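You operate a simulated robot arm through the tools that you are given. There is no shell and no other tool.

The job below is to be done with a simulated robot arm. You get a single attempt, and the scene is never put back.

Task
Clear the blue console, switch it off and plug test port 1 again.
Fine: press the red key first; the probe goes back on its rest, the small red plug from the small white tray into the port.

Only the result counts: the job must be done as asked and must still hold three seconds after the hand-in. Knocking over, shifting, dropping, spilling or breaking anything else fails it.

Robot
A 7-joint arm with a two-finger parallel gripper, fixed in place. Base frame: the origin is at the foot of the arm, x ahead of it, y to its left, z up. Readings come in cm, rad, newtons and seconds.
With the tool pointing down near the work surface it reaches from about 38 to 80 cm from the base axis. Its first joint turns from -2.496 to 2.496 rad. Payload 3 kg.
The TCP is the grasp point between the finger pads, 3 cm short of the fingertips. In the tool frame z runs along the fingers and y along their closing line. The gripper opens to 11 cm. The fingers are 2 cm wide and 1 cm thick; the gripper's body (4.8 by 11.2 cm) begins 5.5 cm behind the TCP.
Orientation is told as [roll, pitch, yaw] about the base's x, y, z axes, in that order, counted from this pose: with the fingers straight down and closing along the base's y, the tool's x points along the base's -x, its y along +y and its z along -z.

Tools
- The arm moves only by the tool nudge_tool. Its argument "plan" is a list that holds one entry, the list of rows, each a list of 7 numbers: the shift along the tool's x, y, z in cm, then the turn, a rotation vector about the tool's x, y, z in rad, then the gripper command, from -1 (fully open) to 1 (shut), values between in proportion. In form: [[[dx, dy, dz, ax, ay, az, claw], ...]]. A call has 1 to 20 rows; each row shifts and turns the commanded pose from where the row before left it, along the tool's axes as they then stand. Rows are played at 5 a second. More than 5 cm and 0.15 rad between two rows, or a gripper value outside its range, and nothing of the call is played. Where a pose cannot be reached the arm comes as near as it can. A force on the tool above 90 N (or 10 N above the force at the start of the call, whichever is more), or a blocked arm, ends the call early, and 0.2 s more pass. Each finger travels about 15.3 cm/s and halts on what it meets, pressing with about 28 N; the grip force reading is that of the motor and also rises with nothing between the fingers. The clock runs only during rows and for 0.2 s after the last one: add rows that do not move to give the fingers time. It gives the time, the measured TCP pose, the force on the tool (base axes), the opening and the grip force at its end, in the units of the frame above (readings bear some noise), with the torque about the TCP (base axes, N m) and any sound that the robot's microphone picked up.
- Cameras (640 x 400 px; columns grow to the right, rows downward): "scene" is fixed at [21.49, -63.59, 145.62]; the picture's right is [0.97, -0.26, 0.00], its down [-0.09, -0.34, -0.94] and it looks along [0.24, 0.90, -0.35] (base axes); focal length 357 px, centre (320, 200). "wrist" rides on the gripper at [7.2, 1.7, -10.3] in the tool frame; the picture's right is [-0.23, 0.97, 0.00], its down [-0.76, -0.18, -0.62] and it looks along [-0.61, -0.14, 0.78] (tool axes); focal length 222 px, centre (320, 200).
- camera(camera): a new picture of that camera. The clock stands still meanwhile.
- slide_trunk(by): slides the trunk up (or, below 0, down) by that many cm; the arm rides with it, the base frame stays. It gives what a move gives, with no picture.
- probe_pixels(camera, pixels): for up to 12 pixels [column, row] of the newest picture of that camera ("zoom" is the newest enlarged one), the place [x, y, z] in the base frame of the surface seen there, good to about 0.2 cm, but the place of the scene camera against the robot may be out by one fixed shift of up to 2.5 cm in any direction. The clock stands still meanwhile.
- close_up(camera, box): a new picture of the part [left, top, right, bottom] of that camera's present view, enlarged. The clock stands still meanwhile.
- job_done(): hands the job in; it is judged then, once.

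Leave the gripper open and the arm clear of the work at the hand-in unless told otherwise.

The tools are called after "Request:" as a command line: name --argument value ..., lists and objects as JSON in quotes. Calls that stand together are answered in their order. nudge_tool: Moves the arm, as the interface text tells. Its arguments: {"type":"object","properties":{"plan":{"type":"array","items":{"type":"array","items":{"type":"array","items":{"type":"number"}}}}},"required":["plan"]} The other tools are called the same way: slide_trunk (by) slides the trunk up or down; camera (camera) takes a picture; probe_pixels (camera, pixels) gives the place of the surface under pixels of a picture; close_up (camera, box) takes an enlarged picture of a part of a camera's view; job_done () hands the job in.

At the start:

```text
clock: 0.0
position: [53.17, 5.78, 123.52]
tool_rot: [0.001, -0.001, 0.001]
wrist_force: [0.8, -0.7, -0.7]
ft_torque: [-0.01, 0.03, -0.03]
gripper_width: 11.02
gripper_force: 0.1
trunk travel left (down, up): [-40.0, 9.0]
```

scene: 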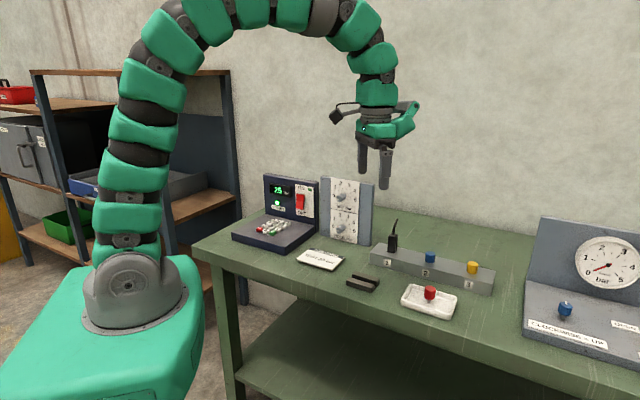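
wrist: 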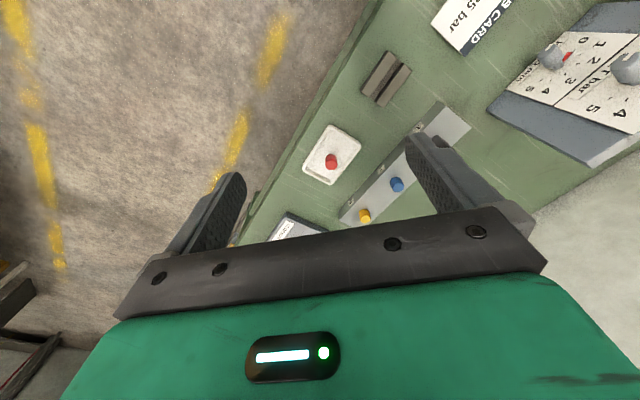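

I see a bench holding a blue console with a keypad, a display and a red rocker switch. There is also a grey block with a black probe, a blue plug and a yellow plug, a dark rest, and a white tray with a red plug. I'll take close-ups to read the details.

Request:
close_up --camera "scene" --box '[220, 160, 380, 260]'

Request:
close_up --camera "scene" --box '[340, 210, 500, 320]'

```text
4.00 times, centred on (300, 210) of scene
```

zoom: 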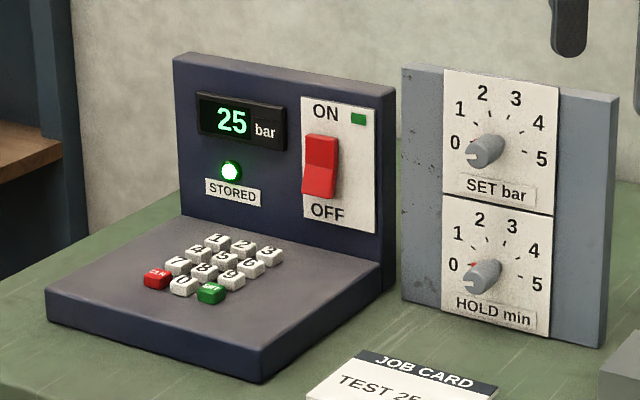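

```text
3.64 times, centred on (420, 265) of scene
```

zoom: 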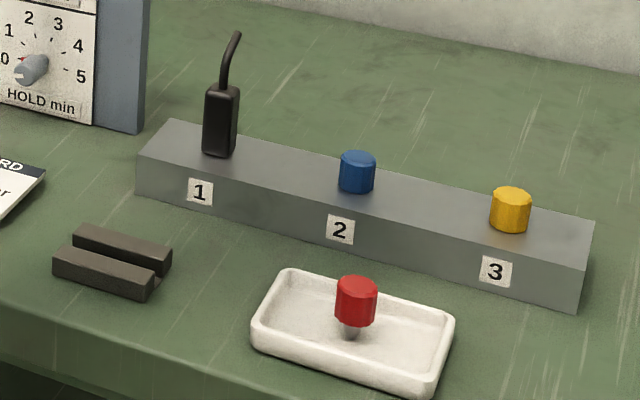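

The console reads 25 bar, the STORED lamp is lit, and its red key says "CLR". The probe sits in port 1. Next I'll probe key points on the port block, the rest, the tray and the red plug, using the newest zoom picture.

Request:
probe_pixels --camera "zoom" --pixels '[[220, 95], [218, 140], [235, 40], [357, 158], [511, 195], [355, 285], [350, 332], [122, 240], [105, 265], [160, 135], [580, 230], [300, 300]]'

Request:
close_up --camera "scene" --box '[240, 165, 330, 255]'

```text
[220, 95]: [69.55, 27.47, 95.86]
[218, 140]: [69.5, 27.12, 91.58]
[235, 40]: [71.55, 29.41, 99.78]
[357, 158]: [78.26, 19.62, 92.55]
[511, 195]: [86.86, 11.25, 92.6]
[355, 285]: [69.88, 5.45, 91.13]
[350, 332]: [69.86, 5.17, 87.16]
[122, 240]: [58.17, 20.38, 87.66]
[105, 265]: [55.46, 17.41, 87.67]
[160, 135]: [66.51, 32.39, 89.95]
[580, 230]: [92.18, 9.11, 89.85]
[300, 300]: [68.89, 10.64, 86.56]
```

```text
4.44 times, centred on (285, 210) of scene
```

zoom: 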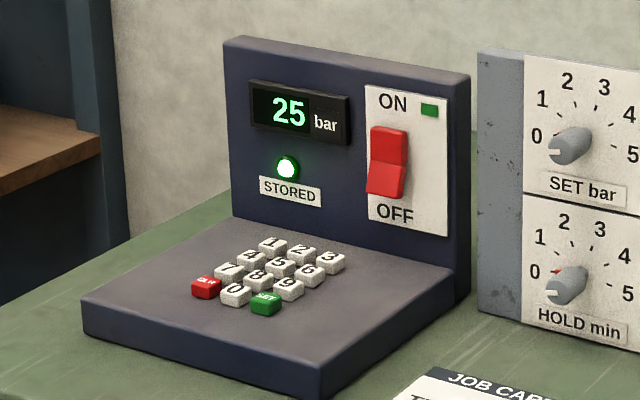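

Next I'll probe the console's keys, rocker and panel in this zoom.

Request:
probe_pixels --camera "zoom" --pixels '[[206, 281], [206, 293], [272, 243], [331, 256], [264, 297], [390, 145], [385, 182], [355, 200], [440, 225], [230, 225], [320, 365], [85, 305]]'

Request:
close_up --camera "scene" --box '[285, 175, 325, 220]'

Request:
close_up --camera "scene" --box '[245, 210, 295, 245]'

```text
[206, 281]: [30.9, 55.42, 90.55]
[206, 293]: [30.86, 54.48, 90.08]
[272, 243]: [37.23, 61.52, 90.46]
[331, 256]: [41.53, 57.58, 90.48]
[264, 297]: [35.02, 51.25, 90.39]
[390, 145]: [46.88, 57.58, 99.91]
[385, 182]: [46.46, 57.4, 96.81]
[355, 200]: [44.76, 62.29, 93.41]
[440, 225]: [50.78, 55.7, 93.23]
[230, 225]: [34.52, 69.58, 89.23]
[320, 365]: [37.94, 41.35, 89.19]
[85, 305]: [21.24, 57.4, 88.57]
```

```text
8.89 times, centred on (305, 198) of scene
```

zoom: 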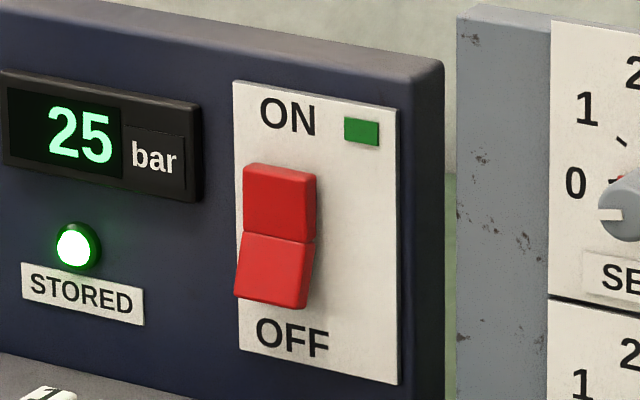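

```text
11.43 times, centred on (270, 228) of scene
```

zoom: 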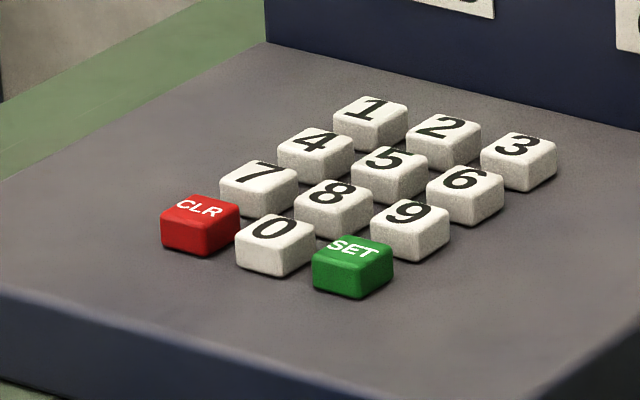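

The rocker is ON: its upper half is pressed in and the lower half sticks out. The console faces roughly (-0.7, -0.7), so I'll yaw the tool about +45° and move high above and in front of it. From there the wrist camera can measure it accurately.

Request:
nudge_tool --plan '[[[0, 0, 0, 0, 0, -0.1309, 1], [0, 0, 0, 0, 0, -0.1309, 1], [0, 0, 0, 0, 0, -0.1309, 1], [0, 0, 0, 0, 0, -0.1309, 1], [0, 0, 0, 0, 0, -0.1309, 1], [0, 0, 0, 0, 0, -0.1309, 1], [-0.9, 3.85, 0, 0, 0, 0, 1], [-0.9, 3.85, 0, 0, 0, 0, 1], [-0.9, 3.85, 0, 0, 0, 0, 1], [-0.9, 3.85, 0, 0, 0, 0, 1], [-0.9, 3.85, 0, 0, 0, 0, 1], [-0.9, 3.85, 0, 0, 0, 0, 1], [-0.9, 3.85, 0, 0, 0, 0, 1], [-0.9, 3.85, 0, 0, 0, 0, 1], [-0.9, 3.85, 0, 0, 0, 0, 1], [-0.9, 3.85, 0, 0, 0, 0, 1], [-0.8, 3.85, 0, 0, 0, 0, 1], [-0.8, 3.85, 0, 0, 0, 0, 1], [0, 0, 0, 0, 0, 0, 1]]]'

```text
clock: 4.0
position: [28.09, 45.75, 123.62]
tool_rot: [-0.001, 0.002, 0.787]
wrist_force: [-0.4, 0.4, -1.2]
ft_torque: [0.02, -0.03, -0.01]
gripper_width: 0.0
gripper_force: 27.5
trunk travel left (down, up): [-40.0, 9.0]
```

The arm is at (28.1, 45.8, 123.6) with yaw 0.787. Now I'll look with the wrist camera.

Request:
camera --camera "wrist"

```text
taken
```

wrist: 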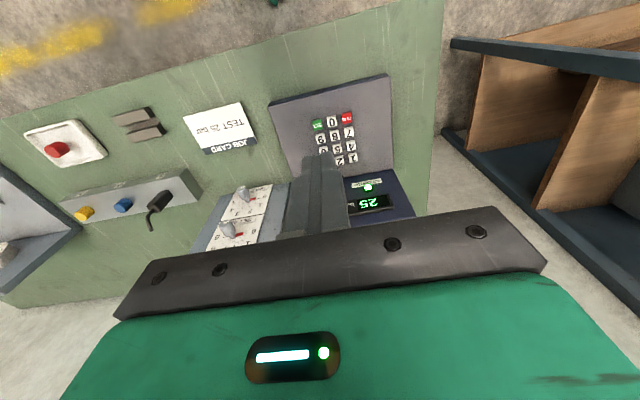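

The wrist view is upside-down. It shows the keypad near (335,130) and the port block near (130,205). I'll enlarge both and probe them.

Request:
close_up --camera "wrist" --box '[260, 70, 420, 220]'

Request:
probe_pixels --camera "wrist" --pixels '[[347, 118], [332, 121], [318, 125], [353, 158], [324, 148], [388, 75], [269, 104], [394, 168], [375, 203], [345, 183]]'

Request:
close_up --camera "wrist" --box '[10, 90, 210, 240]'

```text
2.67 times, centred on (340, 145) of wrist
```

zoom: 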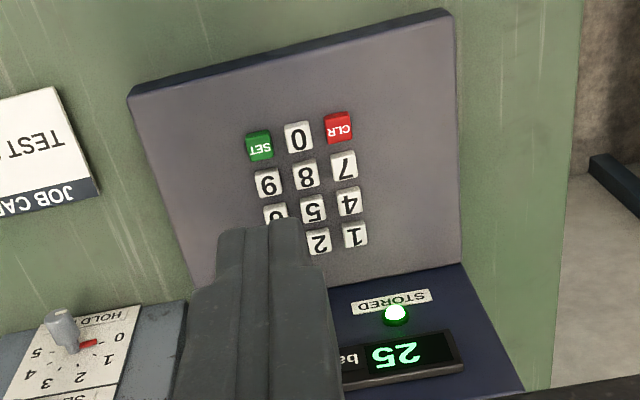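

```text
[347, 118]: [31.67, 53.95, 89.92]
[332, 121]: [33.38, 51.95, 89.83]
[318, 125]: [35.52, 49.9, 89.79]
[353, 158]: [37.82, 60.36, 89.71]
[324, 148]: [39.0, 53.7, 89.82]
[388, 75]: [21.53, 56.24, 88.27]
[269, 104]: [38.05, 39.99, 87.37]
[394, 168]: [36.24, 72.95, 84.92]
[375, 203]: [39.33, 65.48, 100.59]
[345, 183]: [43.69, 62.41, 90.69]
```

```text
2.67 times, centred on (110, 165) of wrist
```

zoom: 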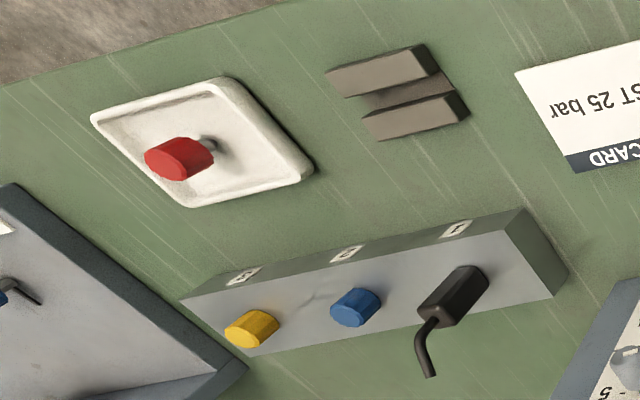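

The wrist reading puts CLR at about (31.7, 54.0, 89.9), so the scene camera is shifted by about (-0.7, +1.3, +0.7). Next I'll probe details in the current zoom of the rest, ports, probe and plug.

Request:
probe_pixels --camera "zoom" --pixels '[[457, 287], [475, 275], [440, 310], [428, 345], [349, 312], [247, 330], [180, 158], [384, 72], [415, 118], [405, 96], [540, 240], [190, 300]]'

Request:
close_up --camera "wrist" --box '[305, 95, 375, 150]'

```text
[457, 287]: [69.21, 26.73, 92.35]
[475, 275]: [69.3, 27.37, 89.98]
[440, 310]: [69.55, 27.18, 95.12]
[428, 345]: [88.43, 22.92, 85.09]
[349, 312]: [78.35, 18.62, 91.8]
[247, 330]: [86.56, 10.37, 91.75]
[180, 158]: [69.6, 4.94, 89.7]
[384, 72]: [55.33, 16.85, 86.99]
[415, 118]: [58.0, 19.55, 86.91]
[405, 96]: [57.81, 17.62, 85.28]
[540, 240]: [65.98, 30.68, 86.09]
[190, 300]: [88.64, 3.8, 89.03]
```

```text
7.27 times, centred on (340, 122) of wrist
```

zoom: 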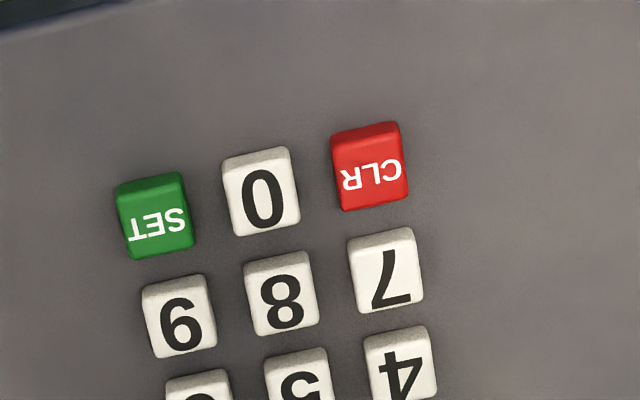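

Next, the CLR key's top corners and the neighbouring keys in this zoom.

Request:
probe_pixels --camera "zoom" --pixels '[[338, 145], [398, 135], [345, 205], [402, 195], [371, 172], [263, 192], [387, 270], [158, 220], [430, 80], [372, 128]]'

```text
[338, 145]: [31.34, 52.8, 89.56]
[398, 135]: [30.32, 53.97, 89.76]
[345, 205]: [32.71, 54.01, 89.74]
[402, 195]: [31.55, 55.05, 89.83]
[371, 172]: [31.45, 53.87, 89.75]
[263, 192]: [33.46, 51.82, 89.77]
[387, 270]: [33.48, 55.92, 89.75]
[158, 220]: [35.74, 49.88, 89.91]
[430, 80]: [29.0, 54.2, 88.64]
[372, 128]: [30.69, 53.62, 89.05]
```

The CLR key-top centre is about (31.48, 53.96, 89.74). It is roughly 1.8 cm wide, with neighbours 2.87 cm away. The closed fingertips are 2×2 cm, so they fit. I'll move above it and stop with the tips about 3 cm above the key.

Request:
nudge_tool --plan '[[[-2.74, 1.13, 0, 0, 0, 0, 1], [-2.74, 1.13, 0, 0, 0, 0, 1], [-2.73, 1.14, 0, 0, 0, 0, 1], [0, 0, 4, 0, 0, 0, 1], [0, 0, 4, 0, 0, 0, 1], [0, 0, 4, 0, 0, 0, 1], [0, 0, 4, 0, 0, 0, 1], [0, 0, 4, 0, 0, 0, 1], [0, 0, 4, 0, 0, 0, 1], [0, 0, 3, 0, 0, 0, 1], [0, 0, 0, 0, 0, 0, 1], [0, 0, 0, 0, 0, 0, 1]]]'

Request:
camera --camera "wrist"

Request:
camera --camera "scene"

```text
clock: 6.6
position: [31.35, 54.04, 96.45]
tool_rot: [0.001, 0.001, 0.784]
wrist_force: [0.4, 0.2, 1.4]
ft_torque: [0.0, -0.01, 0.02]
gripper_width: 0.01
gripper_force: 28.1
trunk travel left (down, up): [-40.0, 9.0]
```

```text
taken
```

wrist: 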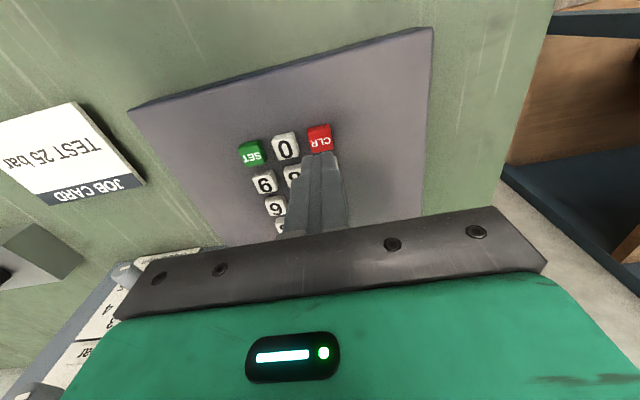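

```text
taken
```

scene: 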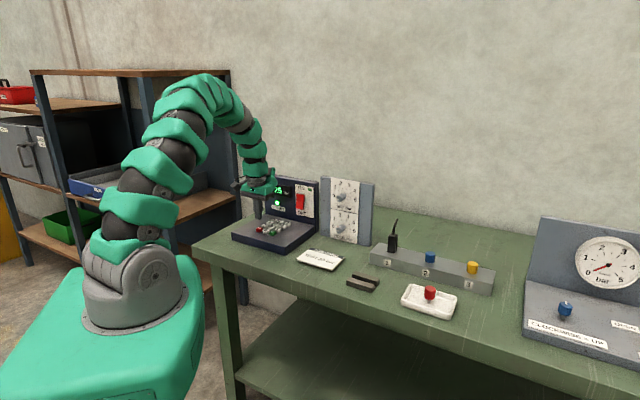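

I'm above the key. I'll zoom in and re-measure the CLR key from this closer view.

Request:
close_up --camera "wrist" --box '[270, 110, 370, 180]'

Request:
probe_pixels --camera "wrist" --pixels '[[309, 131], [330, 129], [320, 140], [310, 148], [286, 147], [316, 158]]'

```text
5.71 times, centred on (320, 145) of wrist
```

zoom: 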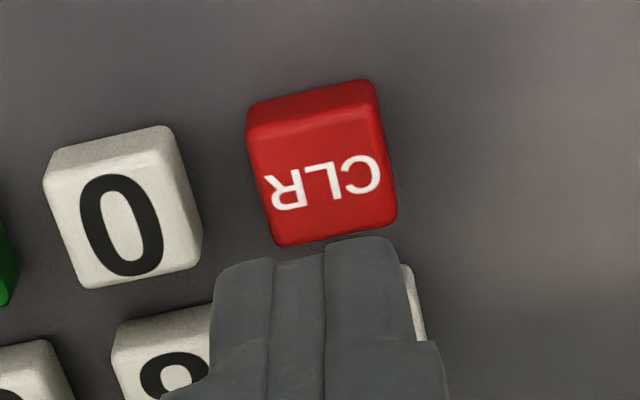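

```text
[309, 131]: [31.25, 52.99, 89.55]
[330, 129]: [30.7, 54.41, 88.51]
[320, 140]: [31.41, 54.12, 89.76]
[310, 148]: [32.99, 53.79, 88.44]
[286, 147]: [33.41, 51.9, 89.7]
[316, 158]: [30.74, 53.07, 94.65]
```

Request:
probe_pixels --camera "zoom" --pixels '[[258, 135], [374, 110], [278, 238], [388, 212], [325, 175], [275, 268], [360, 245], [320, 262], [230, 275], [385, 245]]'

```text
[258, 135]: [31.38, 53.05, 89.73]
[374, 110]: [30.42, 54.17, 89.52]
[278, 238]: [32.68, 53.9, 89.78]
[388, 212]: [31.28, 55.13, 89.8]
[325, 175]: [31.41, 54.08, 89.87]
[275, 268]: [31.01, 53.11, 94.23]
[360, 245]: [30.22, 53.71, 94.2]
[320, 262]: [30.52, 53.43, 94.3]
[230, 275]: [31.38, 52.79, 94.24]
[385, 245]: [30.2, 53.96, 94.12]
```

The key centre is (31.44, 54.06) and the TCP is at (31.35, 54.04), so it's well aligned. I'll lower until the tips are about 0.3 cm above the key, then press in small steps.

Request:
nudge_tool --plan '[[[0, 0, 1.2, 0, 0, 0, 1], [0, 0, 1.2, 0, 0, 0, 1], [0, 0, 0.9, 0, 0, 0, 1], [0, 0, 0.1, 0, 0, 0, 1], [0, 0, 0.1, 0, 0, 0, 1], [0, 0, 0.1, 0, 0, 0, 1], [0, 0, 0.1, 0, 0, 0, 1], [0, 0, 0, 0, 0, 0, 1]]]'

```text
clock: 8.4
position: [31.23, 54.02, 92.86]
tool_rot: [-0.001, 0.0, 0.784]
wrist_force: [0.0, 0.1, 0.5]
ft_torque: [0.01, 0.0, 0.02]
gripper_width: 0.01
gripper_force: 28.0
trunk travel left (down, up): [-40.0, 9.0]
```

No contact yet, with the tip at about 89.86. I'll keep pressing in 0.1 cm steps.

Request:
nudge_tool --plan '[[[0, 0, 0.1, 0, 0, 0, 1], [0, 0, 0.1, 0, 0, 0, 1], [0, 0, 0.1, 0, 0, 0, 1], [0, 0, 0, 0, 0, 0, 1]]]'

```text
clock: 9.4
position: [31.23, 54.1, 92.59]
tool_rot: [0.0, 0.001, 0.785]
wrist_force: [-0.5, 0.1, 0.0]
ft_torque: [-0.03, 0.01, -0.05]
gripper_width: 0.01
gripper_force: 28.2
trunk travel left (down, up): [-40.0, 9.0]
```

Still no contact at TCP z 92.59, so I'll continue in small steps.

Request:
nudge_tool --plan '[[[0, 0, 0.1, 0, 0, 0, 1], [0, 0, 0.1, 0, 0, 0, 1], [0, 0, 0, 0, 0, 0, 1]]]'

Request:
close_up --camera "wrist" --box '[270, 110, 370, 180]'

```text
clock: 10.2
position: [31.42, 54.11, 92.54]
tool_rot: [0.0, 0.0, 0.785]
wrist_force: [-0.1, -0.6, 1.4]
ft_torque: [0.0, -0.02, -0.01]
gripper_width: 0.0
gripper_force: 27.4
trunk travel left (down, up): [-40.0, 9.0]
heard: click
```

```text
5.71 times, centred on (320, 145) of wrist
```

zoom: 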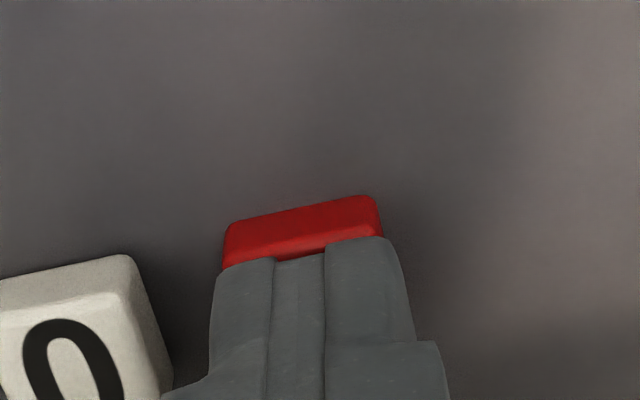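

I heard a click. I'll lift straight up and check the display.

Request:
nudge_tool --plan '[[[0, 0, -0.5, 0, 0, 0, 1], [0, 0, -1.5, 0, 0, 0, 1], [0, 0, -3, 0, 0, 0, 1], [0, 0, -4, 0, 0, 0, 1], [0, 0, -4, 0, 0, 0, 1], [0, 0, -4, 0, 0, 0, 1], [0, 0, 0, 0, 0, 0, 1]]]'

Request:
close_up --camera "scene" --box '[240, 165, 330, 255]'

Request:
close_up --camera "wrist" --box '[220, 70, 420, 220]'

```text
clock: 11.8
position: [31.41, 54.39, 109.48]
tool_rot: [0.0, -0.001, 0.786]
wrist_force: [0.4, 0.4, 0.5]
ft_torque: [0.01, -0.01, 0.01]
gripper_width: 0.0
gripper_force: 28.0
trunk travel left (down, up): [-40.0, 9.0]
```

```text
4.44 times, centred on (285, 210) of scene
```

zoom: 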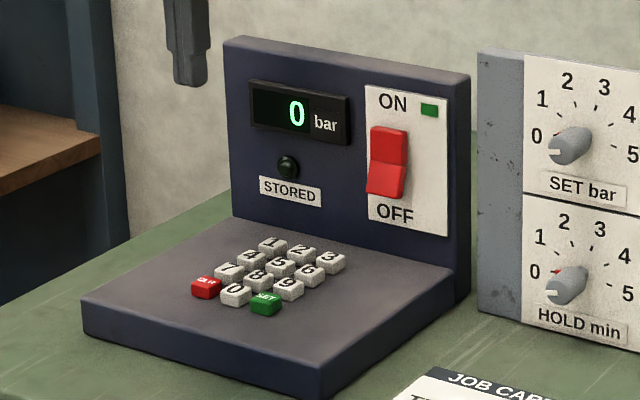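

```text
2.67 times, centred on (320, 145) of wrist
```

zoom: 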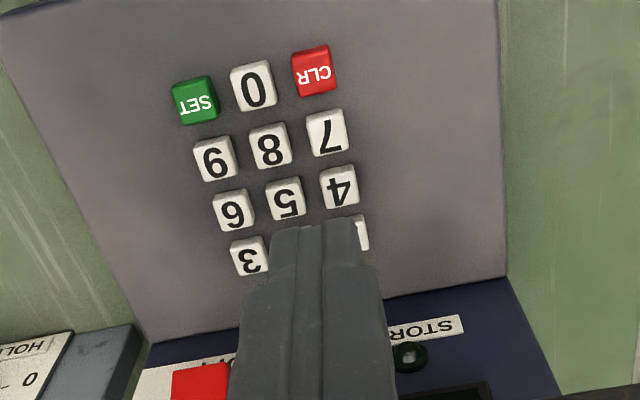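

CLR worked: the display now reads "0" and the STORED lamp is out. Next is the rocker, whose lower half (OFF side) should be near (47.2, 56.2, 96). I'll move sideways in front of it, lower the tool, and tilt it about 55° so the fingers point at the panel.

Request:
nudge_tool --plan '[[[0, -3.3, 0, 0, 0, 0, 1], [0, -3.3, 0, 0, 0, 0, 1], [0, -3.3, 0, 0, 0, 0, 1], [0, 0, 3, 0, 0, 0, 1], [0, 0, 3, 0, 0, 0, 1], [0, 0, 1.5, 0, 0, 0, 1], [0, 0, 0, 0, -0.12, 0, 1], [0, 0, 0, 0, -0.12, 0, 1], [0, 0, 0, 0, -0.12, 0, 1], [0, 0, 0, 0, -0.12, 0, 1], [0, 0, 0, 0, -0.12, 0, 1], [0, 0, 0, 0, -0.12, 0, 1], [0, 0, 0, 0, -0.12, 0, 1], [0, 0, 0, 0, -0.12, 0, 1], [0, 0, 0, 0, 0, 0, 1]]]'

Request:
camera --camera "wrist"

Request:
camera --camera "scene"

```text
clock: 15.0
position: [38.35, 47.14, 101.82]
tool_rot: [0.0, -0.962, 0.787]
wrist_force: [-0.1, -0.1, 0.0]
ft_torque: [-0.05, 0.02, 0.0]
gripper_width: 0.0
gripper_force: 28.3
trunk travel left (down, up): [-40.0, 9.0]
```

```text
taken
```

wrist: 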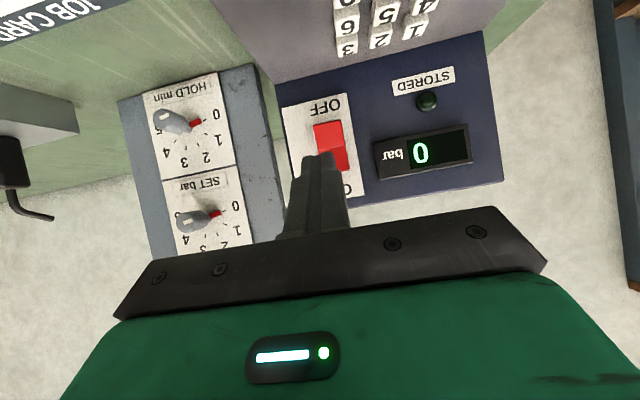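

```text
taken
```

scene: 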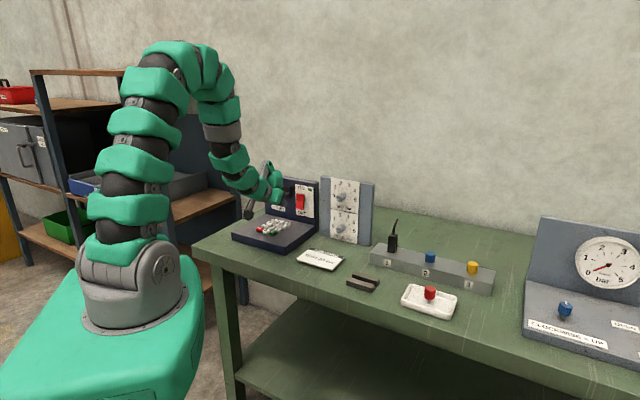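

The tilted view shows the rocker near (332,140), with OFF at the top of this upside-down picture. I'll zoom in and measure it.

Request:
close_up --camera "wrist" --box '[270, 85, 390, 205]'

Request:
probe_pixels --camera "wrist" --pixels '[[317, 127], [338, 123], [330, 135], [320, 143], [341, 140], [338, 160], [345, 168], [300, 150], [356, 150], [480, 60], [500, 160], [400, 195]]'

```text
3.33 times, centred on (330, 145) of wrist
```

zoom: 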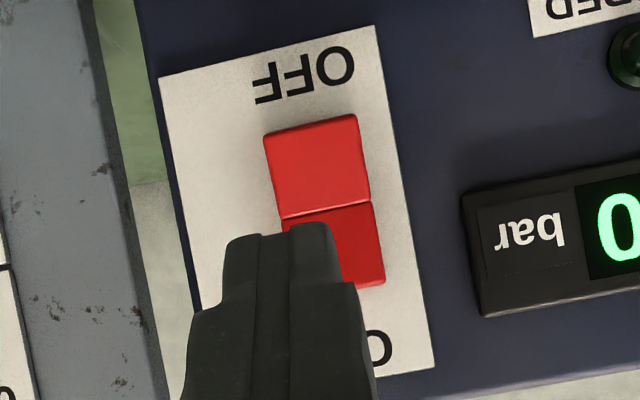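

```text
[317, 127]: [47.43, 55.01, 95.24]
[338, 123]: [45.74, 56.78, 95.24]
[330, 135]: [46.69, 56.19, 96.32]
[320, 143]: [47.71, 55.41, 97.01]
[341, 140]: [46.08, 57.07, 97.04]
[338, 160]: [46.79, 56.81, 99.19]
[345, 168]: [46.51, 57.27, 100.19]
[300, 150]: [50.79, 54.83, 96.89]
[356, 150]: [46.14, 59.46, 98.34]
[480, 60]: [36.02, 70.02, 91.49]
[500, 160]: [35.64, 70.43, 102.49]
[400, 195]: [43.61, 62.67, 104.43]
```

The rocker's lower half spans z from about 95 to 97 and sticks out about 2.2 cm from the panel. Before closing in, I'll probe the neighbouring SET/HOLD panel to check the gripper body has clearance.

Request:
probe_pixels --camera "wrist" --pixels '[[165, 118], [185, 222], [225, 120], [245, 100], [278, 130], [265, 220], [230, 90], [120, 130]]'

```text
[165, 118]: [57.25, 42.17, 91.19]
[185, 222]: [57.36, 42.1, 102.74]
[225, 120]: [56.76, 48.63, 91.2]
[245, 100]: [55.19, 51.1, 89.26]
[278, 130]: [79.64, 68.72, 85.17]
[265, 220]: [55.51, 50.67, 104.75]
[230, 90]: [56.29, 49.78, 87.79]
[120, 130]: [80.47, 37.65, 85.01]
```

The knobs are at lateral -10.7, well clear of the gripper body. I'll approach to about 0.6 cm short of the rocker's lower half and nudge sideways by +0.35.

Request:
nudge_tool --plan '[[[-0.07, 0.09, 2.5, 0, 0, 0, 1], [-0.07, 0.09, 2.5, 0, 0, 0, 1], [-0.07, 0.09, 2.5, 0, 0, 0, 1], [-0.07, 0.08, 2.49, 0, 0, 0, 1], [0, 0, 0, 0, 0, 0, 1], [0, 0, 0, 0, 0, 0, 1]]]'

Request:
close_up --camera "wrist" --box '[240, 60, 400, 220]'

Request:
close_up --camera "scene" --box '[230, 150, 340, 260]'

```text
clock: 16.4
position: [43.81, 53.35, 96.49]
tool_rot: [0.0, -0.958, 0.786]
wrist_force: [-0.7, 0.2, 0.7]
ft_torque: [0.02, 0.0, 0.01]
gripper_width: 0.02
gripper_force: 27.9
trunk travel left (down, up): [-40.0, 9.0]
```

```text
2.50 times, centred on (320, 140) of wrist
```

zoom: 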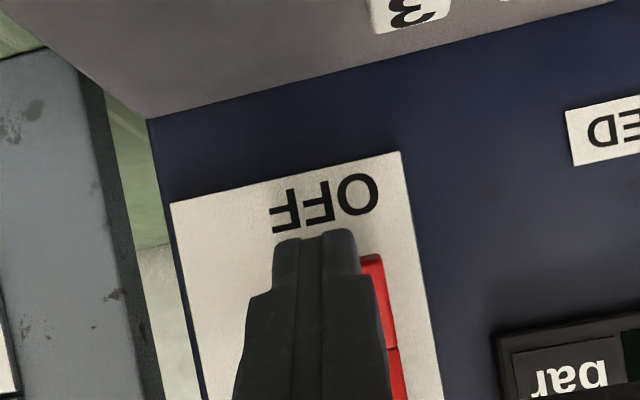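

```text
3.64 times, centred on (285, 205) of scene
```

zoom: 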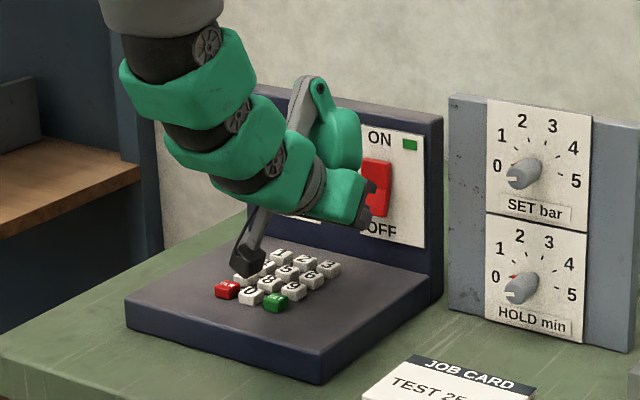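

The clearances look fine: the camera housing is about 6 cm above the keys. I'll lower 0.3 cm, then push horizontally inward in 0.2 cm steps while watching force and sound.

Request:
nudge_tool --plan '[[[0.246, 0, 0.172, 0, 0, 0, 1], [-0.115, 0, 0.164, 0, 0, 0, 1], [-0.115, 0, 0.164, 0, 0, 0, 1], [-0.115, 0, 0.164, 0, 0, 0, 1], [-0.115, 0, 0.164, 0, 0, 0, 1], [-0.115, 0, 0.164, 0, 0, 0, 1], [0, 0, 0, 0, 0, 0, 1]]]'

```text
clock: 18.0
position: [44.62, 54.03, 96.17]
tool_rot: [-0.001, -0.961, 0.784]
wrist_force: [-0.3, 0.1, 0.0]
ft_torque: [0.02, 0.02, 0.0]
gripper_width: 0.0
gripper_force: 28.1
trunk travel left (down, up): [-40.0, 9.0]
```

There's no force yet, with the TCP at d≈69.8. I'll keep pushing.

Request:
nudge_tool --plan '[[[-0.115, 0, 0.164, 0, 0, 0, 1], [-0.115, 0, 0.164, 0, 0, 0, 1], [-0.115, 0, 0.164, 0, 0, 0, 1], [0, 0, 0, 0, 0, 0, 1]]]'

Request:
close_up --camera "scene" --box '[270, 165, 340, 235]'

```text
clock: 19.0
position: [45.16, 54.24, 96.16]
tool_rot: [-0.001, -0.956, 0.785]
wrist_force: [-6.6, -9.8, -2.9]
ft_torque: [-0.02, 0.16, -0.09]
gripper_width: 0.0
gripper_force: 27.7
trunk travel left (down, up): [-40.0, 9.0]
```

```text
5.71 times, centred on (305, 200) of scene
```

zoom: 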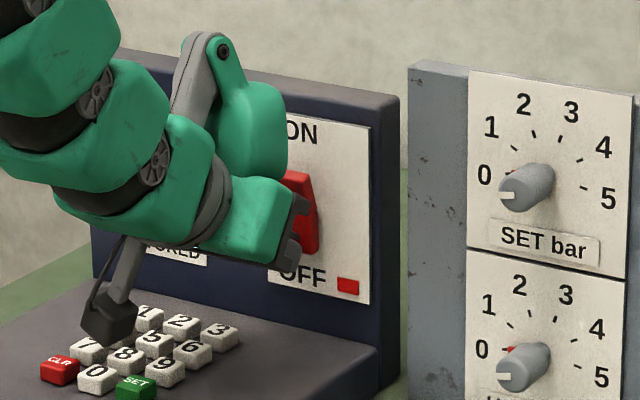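

A red indicator now shows beside OFF and the green one by ON is gone. The force is about 12 N. I'll retreat straight out and inspect.

Request:
nudge_tool --plan '[[[0.115, 0, -0.164, 0, 0, 0, 1], [0.57, 0, -0.82, 0, 0, 0, 1], [1.72, 0, -2.46, 0, 0, 0, 1], [1.72, 0, -2.46, 0, 0, 0, 1], [0, 0, -3, 0, 0, 0, 1], [0, 0, -3, 0, 0, 0, 1], [0, 0, 0, 0, 0, 0, 1]]]'

Request:
close_up --camera "wrist" --box '[240, 60, 420, 220]'

Request:
close_up --camera "scene" --box '[230, 150, 340, 260]'

```text
clock: 20.6
position: [36.31, 45.63, 99.85]
tool_rot: [0.0, -0.959, 0.788]
wrist_force: [0.1, 0.3, 1.2]
ft_torque: [0.01, -0.01, 0.02]
gripper_width: 0.0
gripper_force: 27.8
trunk travel left (down, up): [-40.0, 9.0]
```

```text
2.50 times, centred on (330, 140) of wrist
```

zoom: 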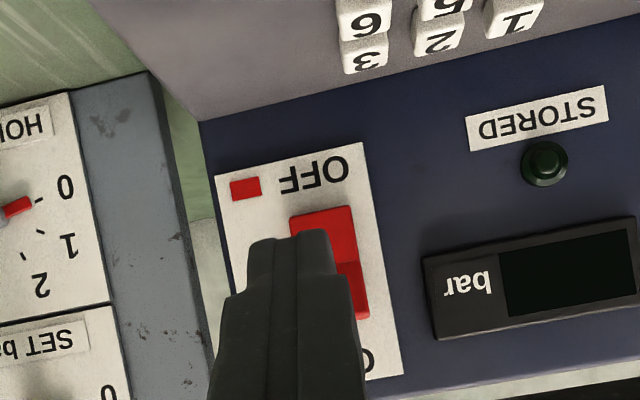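

```text
3.64 times, centred on (285, 205) of scene
```

zoom: 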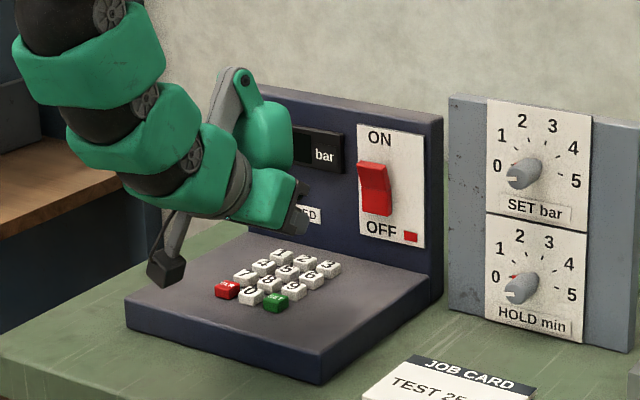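

The console is switched off: the display is dark and the red OFF flag shows. Next I'll raise the tool, un-tilt it and move over towards the rest and ports to inspect them with the wrist camera.

Request:
nudge_tool --plan '[[[-2.7, 0, -1.9, 0, 0, 0, 1], [-2.7, 0, -1.9, 0, 0, 0, 1], [-2.7, 0, -1.9, 0, 0, 0, 1], [0, 0, 0, 0, 0.12, 0, 1], [0, 0, 0, 0, 0.12, 0, 1], [0, 0, 0, 0, 0.12, 0, 1], [0, 0, 0, 0, 0.12, 0, 1], [0, 0, 0, 0, 0.12, 0, 1], [0, 0, 0, 0, 0.12, 0, 1], [0, 0, 0, 0, 0.12, 0, 1], [0, 0, 0, 0, 0.12, 0, 1], [0, 0, 0, 0, 0, 0.122, 1], [0, 0, 0, 0, 0, 0.122, 1], [0, 0, 0, 0, 0, 0.122, 1], [0, 0, 0, 0, 0, 0.121, 1], [0, 0, 0, 0, 0, 0, 1]]]'

Request:
nudge_tool --plan '[[[0.25, -4.06, 0, 0, 0, 0, 1], [0.25, -4.06, 0, 0, 0, 0, 1], [0.25, -4.06, 0, 0, 0, 0, 1], [0.25, -4.06, 0, 0, 0, 0, 1], [0.25, -4.06, 0, 0, 0, 0, 1], [0.25, -4.06, 0, 0, 0, 0, 1], [0.25, -4.06, 0, 0, 0, 0, 1], [0.25, -4.06, 0, 0, 0, 0, 1], [0, 0, 0, 0, 0, 0, 0.5], [0, 0, 0, 0, 0, 0, 0.5]]]'

Request:
camera --camera "wrist"

```text
clock: 24.0
position: [36.61, 45.77, 109.55]
tool_rot: [-0.001, 0.002, 0.297]
wrist_force: [-0.4, -0.5, 0.7]
ft_torque: [0.02, -0.03, 0.0]
gripper_width: 0.0
gripper_force: 28.4
trunk travel left (down, up): [-40.0, 9.0]
```

```text
clock: 26.2
position: [44.17, 14.1, 109.65]
tool_rot: [0.0, 0.0, 0.299]
wrist_force: [0.4, 0.0, -0.1]
ft_torque: [-0.01, 0.01, -0.01]
gripper_width: 2.74
gripper_force: 0.1
trunk travel left (down, up): [-40.0, 9.0]
```

```text
taken
```

wrist: 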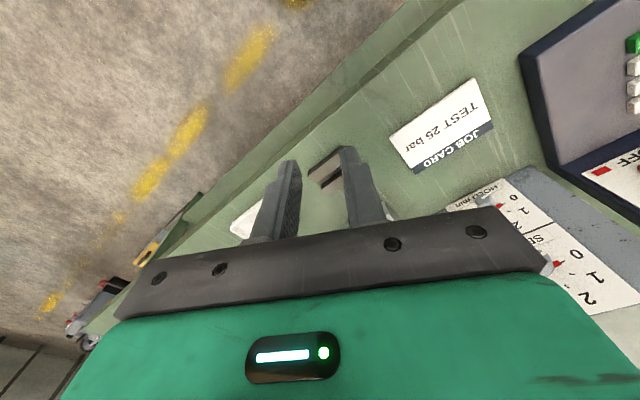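

The gripper hides the lower half of the wrist image, so I'll go higher, yaw back to 45° in line with the bench items, and move so the rest falls in the clear upper part of the picture.

Request:
nudge_tool --plan '[[[0, 0, -3, 0, 0, -0.122, 0.5], [0, 0, -3, 0, 0, -0.122, 0.5], [0, 0, 0, 0, 0, -0.121, 0.5], [0, 0, 0, 0, 0, -0.121, 0.5], [-2.75, -2.75, 0, 0, 0, 0, 0.5], [-2.75, -2.75, 0, 0, 0, 0, 0.5], [0, 0, 0, 0, 0, 0, 0.5]]]'

Request:
camera --camera "wrist"

```text
clock: 27.8
position: [52.19, 14.34, 115.78]
tool_rot: [-0.001, 0.0, 0.787]
wrist_force: [0.4, -0.2, -0.7]
ft_torque: [0.01, 0.02, -0.03]
gripper_width: 2.75
gripper_force: 0.1
trunk travel left (down, up): [-40.0, 9.0]
```

```text
taken
```

wrist: 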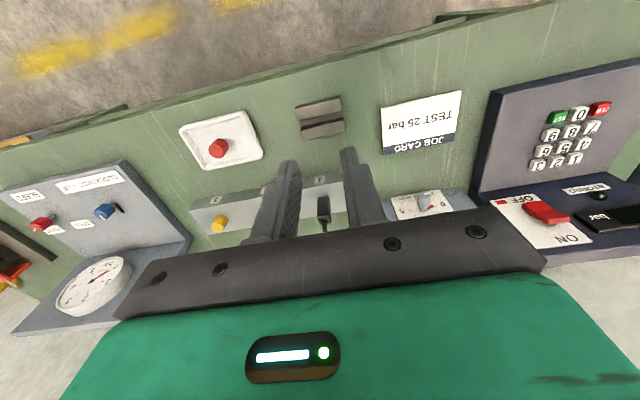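

The rest is at (320,120), the tray plug at (218,148) and the probe at (323,210), all visible now. I'll zoom in and probe the rest.

Request:
close_up --camera "wrist" --box '[280, 85, 360, 145]'

Request:
probe_pixels --camera "zoom" --pixels '[[130, 160], [470, 100], [150, 230], [500, 175], [180, 280], [500, 220], [210, 335], [510, 265], [340, 235], [300, 180], [350, 300], [320, 60]]'

```text
6.67 times, centred on (320, 115) of wrist
```

zoom: 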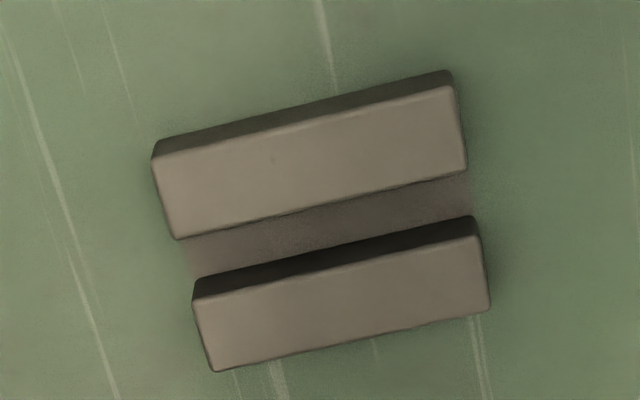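

```text
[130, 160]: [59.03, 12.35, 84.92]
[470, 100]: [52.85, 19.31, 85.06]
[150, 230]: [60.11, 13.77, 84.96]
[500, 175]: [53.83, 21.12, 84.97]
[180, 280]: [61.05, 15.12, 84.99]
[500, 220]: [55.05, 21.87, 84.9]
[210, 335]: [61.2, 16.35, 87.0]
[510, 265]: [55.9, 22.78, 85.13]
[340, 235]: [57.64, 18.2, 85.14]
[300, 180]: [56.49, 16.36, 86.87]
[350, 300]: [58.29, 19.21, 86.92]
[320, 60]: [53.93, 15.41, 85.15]
```

Next I'll probe the bar corners precisely.

Request:
probe_pixels --camera "zoom" --pixels '[[160, 165], [447, 93], [178, 232], [460, 165], [200, 305], [475, 245], [218, 365], [485, 308], [190, 255], [465, 190]]'

Request:
close_up --camera "wrist" --box '[290, 160, 360, 240]'

```text
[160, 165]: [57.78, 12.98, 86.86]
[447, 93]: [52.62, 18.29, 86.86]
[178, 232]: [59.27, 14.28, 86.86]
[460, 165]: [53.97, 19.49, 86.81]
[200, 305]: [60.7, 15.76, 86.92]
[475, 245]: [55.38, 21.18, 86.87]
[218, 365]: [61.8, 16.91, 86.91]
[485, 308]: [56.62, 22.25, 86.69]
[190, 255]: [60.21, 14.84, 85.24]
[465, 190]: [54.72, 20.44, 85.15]
```

```text
5.00 times, centred on (325, 200) of wrist
```

zoom: 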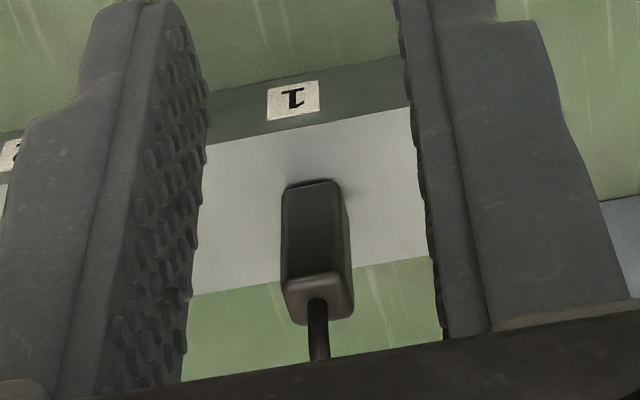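

The rest is a slot about 2.06 cm wide, 7.4 cm long and 1.7 cm deep, running along (0.7, -0.7) and centred at about (57.3, 17.7). The probe's body should lie in it. I need the probe's exact shape, so I'll close the fingers and move lower to one side for a better view.

Request:
nudge_tool --plan '[[[-3.25, -2.8, 0, 0, 0, 0, 1], [-3.25, -2.8, 0, 0, 0, 0, 1], [-3.25, -2.8, 0, 0, 0, 0, 1], [-3.25, -2.8, 0, 0, 0, 0, 1], [0, 0, 4, 0, 0, 0, 1], [0, 0, 4, 0, 0, 0, 1], [0, 0, 4.8, 0, 0, 0, 1], [0, 0, 0, 0, 0, 0, 1]]]'

Request:
camera --camera "wrist"

```text
clock: 29.6
position: [69.39, 15.43, 102.05]
tool_rot: [0.002, 0.002, 0.786]
wrist_force: [-0.4, 0.7, 0.1]
ft_torque: [-0.02, 0.01, 0.01]
gripper_width: 0.0
gripper_force: 28.1
trunk travel left (down, up): [-40.0, 9.0]
```

```text
taken
```

wrist: 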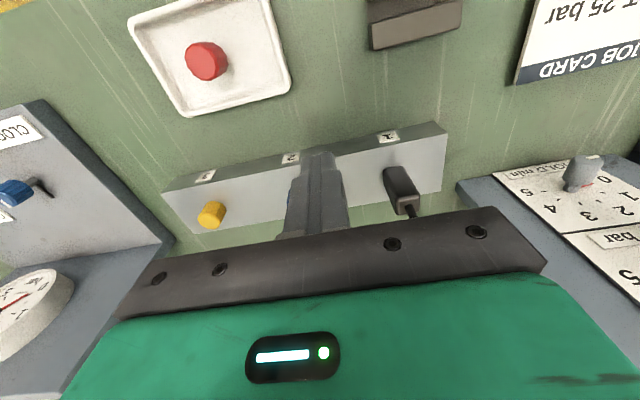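

The probe is now visible at (400,190). I'll zoom in and measure it, along with the red plug at (205,60) and the blue plug.

Request:
close_up --camera "wrist" --box '[360, 150, 440, 220]'

Request:
probe_pixels --camera "zoom" --pixels '[[195, 145], [260, 140], [235, 170], [300, 290], [390, 280], [450, 345], [325, 320], [460, 360], [440, 380], [185, 200], [330, 230], [420, 330]]'

```text
5.71 times, centred on (400, 185) of wrist
```

zoom: 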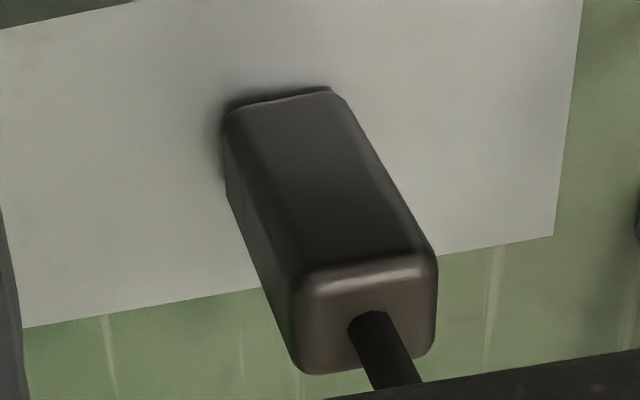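

```text
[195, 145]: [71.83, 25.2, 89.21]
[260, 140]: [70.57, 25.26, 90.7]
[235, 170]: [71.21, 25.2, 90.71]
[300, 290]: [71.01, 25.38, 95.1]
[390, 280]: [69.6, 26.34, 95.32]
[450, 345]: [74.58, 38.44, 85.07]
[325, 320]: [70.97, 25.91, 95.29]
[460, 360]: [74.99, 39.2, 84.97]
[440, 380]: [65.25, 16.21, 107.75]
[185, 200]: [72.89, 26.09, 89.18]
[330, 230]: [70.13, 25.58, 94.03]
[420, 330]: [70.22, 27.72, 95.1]
```

This disagrees with the earlier reading by about 1 cm, so the arm may not have settled. I'll hold still for a second and measure again.

Request:
nudge_tool --plan '[[[0, 0, 0, 0, 0, 0, 1], [0, 0, 0, 0, 0, 0, 1], [0, 0, 0, 0, 0, 0, 1], [0, 0, 0, 0, 0, 0, 1], [0, 0, 0, 0, 0, 0, 1]]]'

Request:
close_up --camera "wrist" --box '[360, 150, 440, 220]'

Request:
probe_pixels --camera "zoom" --pixels '[[195, 145], [260, 140], [235, 170], [300, 290], [390, 280], [325, 320], [185, 200], [330, 230], [420, 330]]'

```text
clock: 30.8
position: [69.4, 15.23, 102.24]
tool_rot: [-0.002, 0.001, 0.786]
wrist_force: [-1.0, 0.0, -0.1]
ft_torque: [-0.02, -0.02, -0.01]
gripper_width: 0.0
gripper_force: 28.2
trunk travel left (down, up): [-40.0, 9.0]
```

```text
5.71 times, centred on (400, 185) of wrist
```

zoom: 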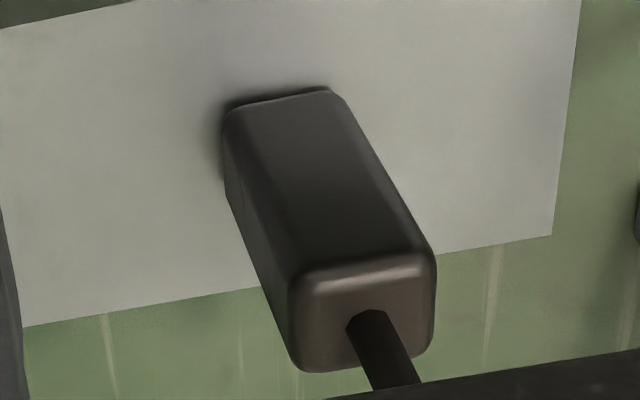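

```text
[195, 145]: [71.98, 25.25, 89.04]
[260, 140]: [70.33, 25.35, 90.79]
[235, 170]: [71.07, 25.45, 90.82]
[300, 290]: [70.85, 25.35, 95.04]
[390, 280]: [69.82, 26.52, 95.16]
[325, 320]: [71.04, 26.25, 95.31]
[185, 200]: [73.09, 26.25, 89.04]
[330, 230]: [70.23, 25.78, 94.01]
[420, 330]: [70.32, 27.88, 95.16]
```

The body appears roughly 2 cm square and 6 cm tall, with its top at about z=95.2. I need precise widths to see how it fits the slot, so I'll probe edge pixels just inside the outlines.

Request:
probe_pixels --camera "zoom" --pixels '[[240, 112], [335, 96], [298, 283], [428, 258], [305, 362], [428, 345], [365, 300], [232, 190], [295, 340], [345, 340], [415, 355], [245, 150]]'

Request:
close_up --camera "wrist" --box '[360, 0, 480, 60]'

Request:
probe_pixels --camera "zoom" --pixels '[[60, 170], [70, 240], [540, 60], [535, 120], [300, 150], [300, 205], [300, 100], [300, 40]]'

```text
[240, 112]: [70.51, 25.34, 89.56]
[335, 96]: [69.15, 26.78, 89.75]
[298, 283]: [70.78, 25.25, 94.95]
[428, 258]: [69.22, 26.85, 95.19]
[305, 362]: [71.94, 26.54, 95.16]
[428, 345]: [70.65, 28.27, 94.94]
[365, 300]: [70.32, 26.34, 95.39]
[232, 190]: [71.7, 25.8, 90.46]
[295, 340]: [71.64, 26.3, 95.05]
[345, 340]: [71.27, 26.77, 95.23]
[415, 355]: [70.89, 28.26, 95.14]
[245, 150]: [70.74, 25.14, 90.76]
```

```text
5.33 times, centred on (420, 30) of wrist
```

zoom: 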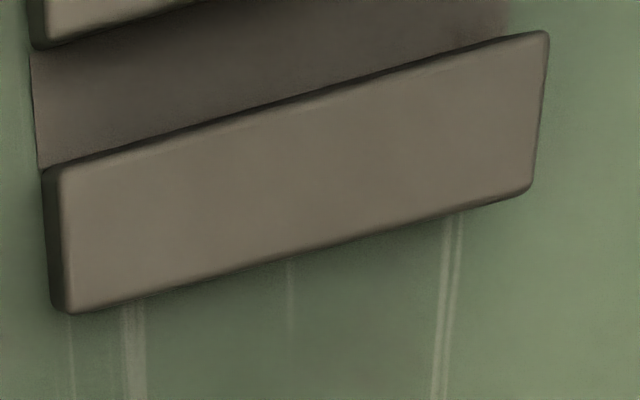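

```text
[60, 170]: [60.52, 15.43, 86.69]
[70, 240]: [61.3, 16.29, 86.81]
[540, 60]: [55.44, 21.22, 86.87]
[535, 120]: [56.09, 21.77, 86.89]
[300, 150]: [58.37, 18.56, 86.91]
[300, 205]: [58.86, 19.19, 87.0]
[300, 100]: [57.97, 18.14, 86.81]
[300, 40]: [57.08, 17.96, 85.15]
```

The probe body is about 2.2 × 2.0 cm by about 5.6 cm, centred at (70.65, 26.74). The slot is of similar width, so I need a more exact measure of it. I'll move to look straight down at the rest from close range.

Request:
nudge_tool --plan '[[[0.6, 2.9, 0, 0, 0, 0, 1], [0.6, 2.9, 0, 0, 0, 0, 1], [0.6, 2.8, 0, 0, 0, 0, 1], [0, 0, 3.5, 0, 0, 0, 1], [0, 0, 3.5, 0, 0, 0, 1], [0, 0, 0, 0, 0, 0, 1], [0, 0, 0, 0, 0, 0, 1], [0, 0, 0, 0, 0, 0, 1]]]'

Request:
camera --camera "wrist"

```text
clock: 32.6
position: [61.61, 20.13, 95.42]
tool_rot: [0.0, -0.001, 0.785]
wrist_force: [-0.2, -0.1, -0.1]
ft_torque: [0.02, -0.01, -0.01]
gripper_width: 0.0
gripper_force: 27.7
trunk travel left (down, up): [-40.0, 9.0]
```

```text
taken
```

wrist: 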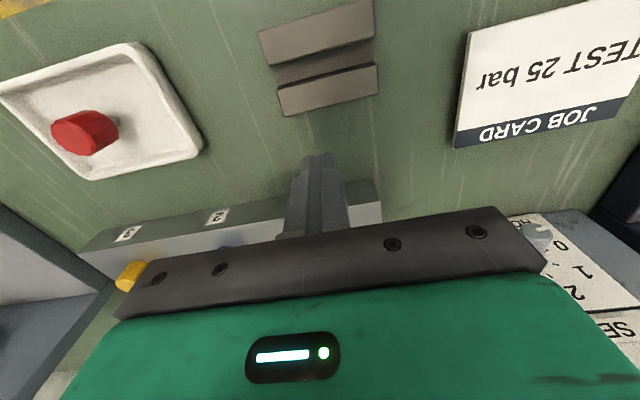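

Request:
close_up --camera "wrist" --box '[240, 0, 400, 120]'

Request:
probe_pixels --camera "zoom" --pixels '[[300, 225], [305, 250], [310, 300], [315, 330], [120, 255], [140, 345], [510, 155], [525, 255], [350, 240], [330, 290], [80, 140], [165, 450]]'

```text
3.33 times, centred on (320, 60) of wrist
```

zoom: 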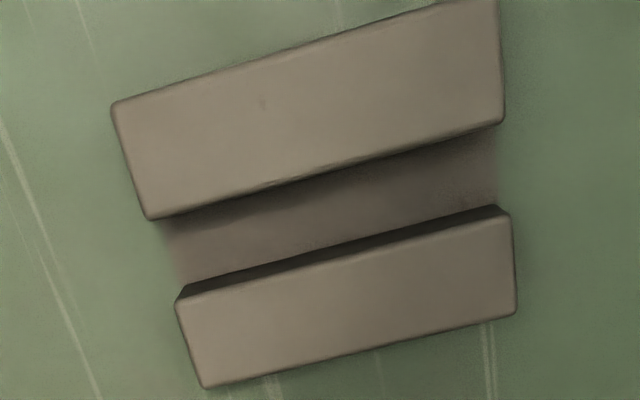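

```text
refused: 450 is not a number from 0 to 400
```

Request:
probe_pixels --camera "zoom" --pixels '[[300, 175], [300, 183], [300, 192], [300, 262], [300, 268], [300, 275], [150, 212], [498, 118], [182, 302], [505, 220], [300, 225], [205, 380]]'

Request:
probe_pixels --camera "zoom" --pixels '[[400, 140], [400, 148], [400, 160], [400, 235], [400, 243], [400, 250], [118, 110], [200, 205], [200, 295], [200, 285], [515, 305], [250, 240]]'

```text
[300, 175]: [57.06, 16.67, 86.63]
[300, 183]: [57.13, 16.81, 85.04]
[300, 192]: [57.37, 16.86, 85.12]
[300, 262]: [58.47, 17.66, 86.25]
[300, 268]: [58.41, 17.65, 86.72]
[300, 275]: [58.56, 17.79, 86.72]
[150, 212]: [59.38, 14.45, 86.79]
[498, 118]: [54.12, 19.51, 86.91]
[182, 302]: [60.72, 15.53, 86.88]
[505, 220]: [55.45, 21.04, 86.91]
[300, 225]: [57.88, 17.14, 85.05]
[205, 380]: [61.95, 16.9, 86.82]
```

```text
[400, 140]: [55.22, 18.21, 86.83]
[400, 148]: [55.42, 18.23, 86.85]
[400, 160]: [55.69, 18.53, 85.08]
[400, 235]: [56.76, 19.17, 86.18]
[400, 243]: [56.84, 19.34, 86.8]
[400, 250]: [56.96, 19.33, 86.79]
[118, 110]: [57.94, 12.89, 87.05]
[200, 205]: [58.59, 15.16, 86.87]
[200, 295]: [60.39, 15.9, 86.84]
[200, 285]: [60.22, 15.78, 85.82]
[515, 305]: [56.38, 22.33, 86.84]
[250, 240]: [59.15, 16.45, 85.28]
```

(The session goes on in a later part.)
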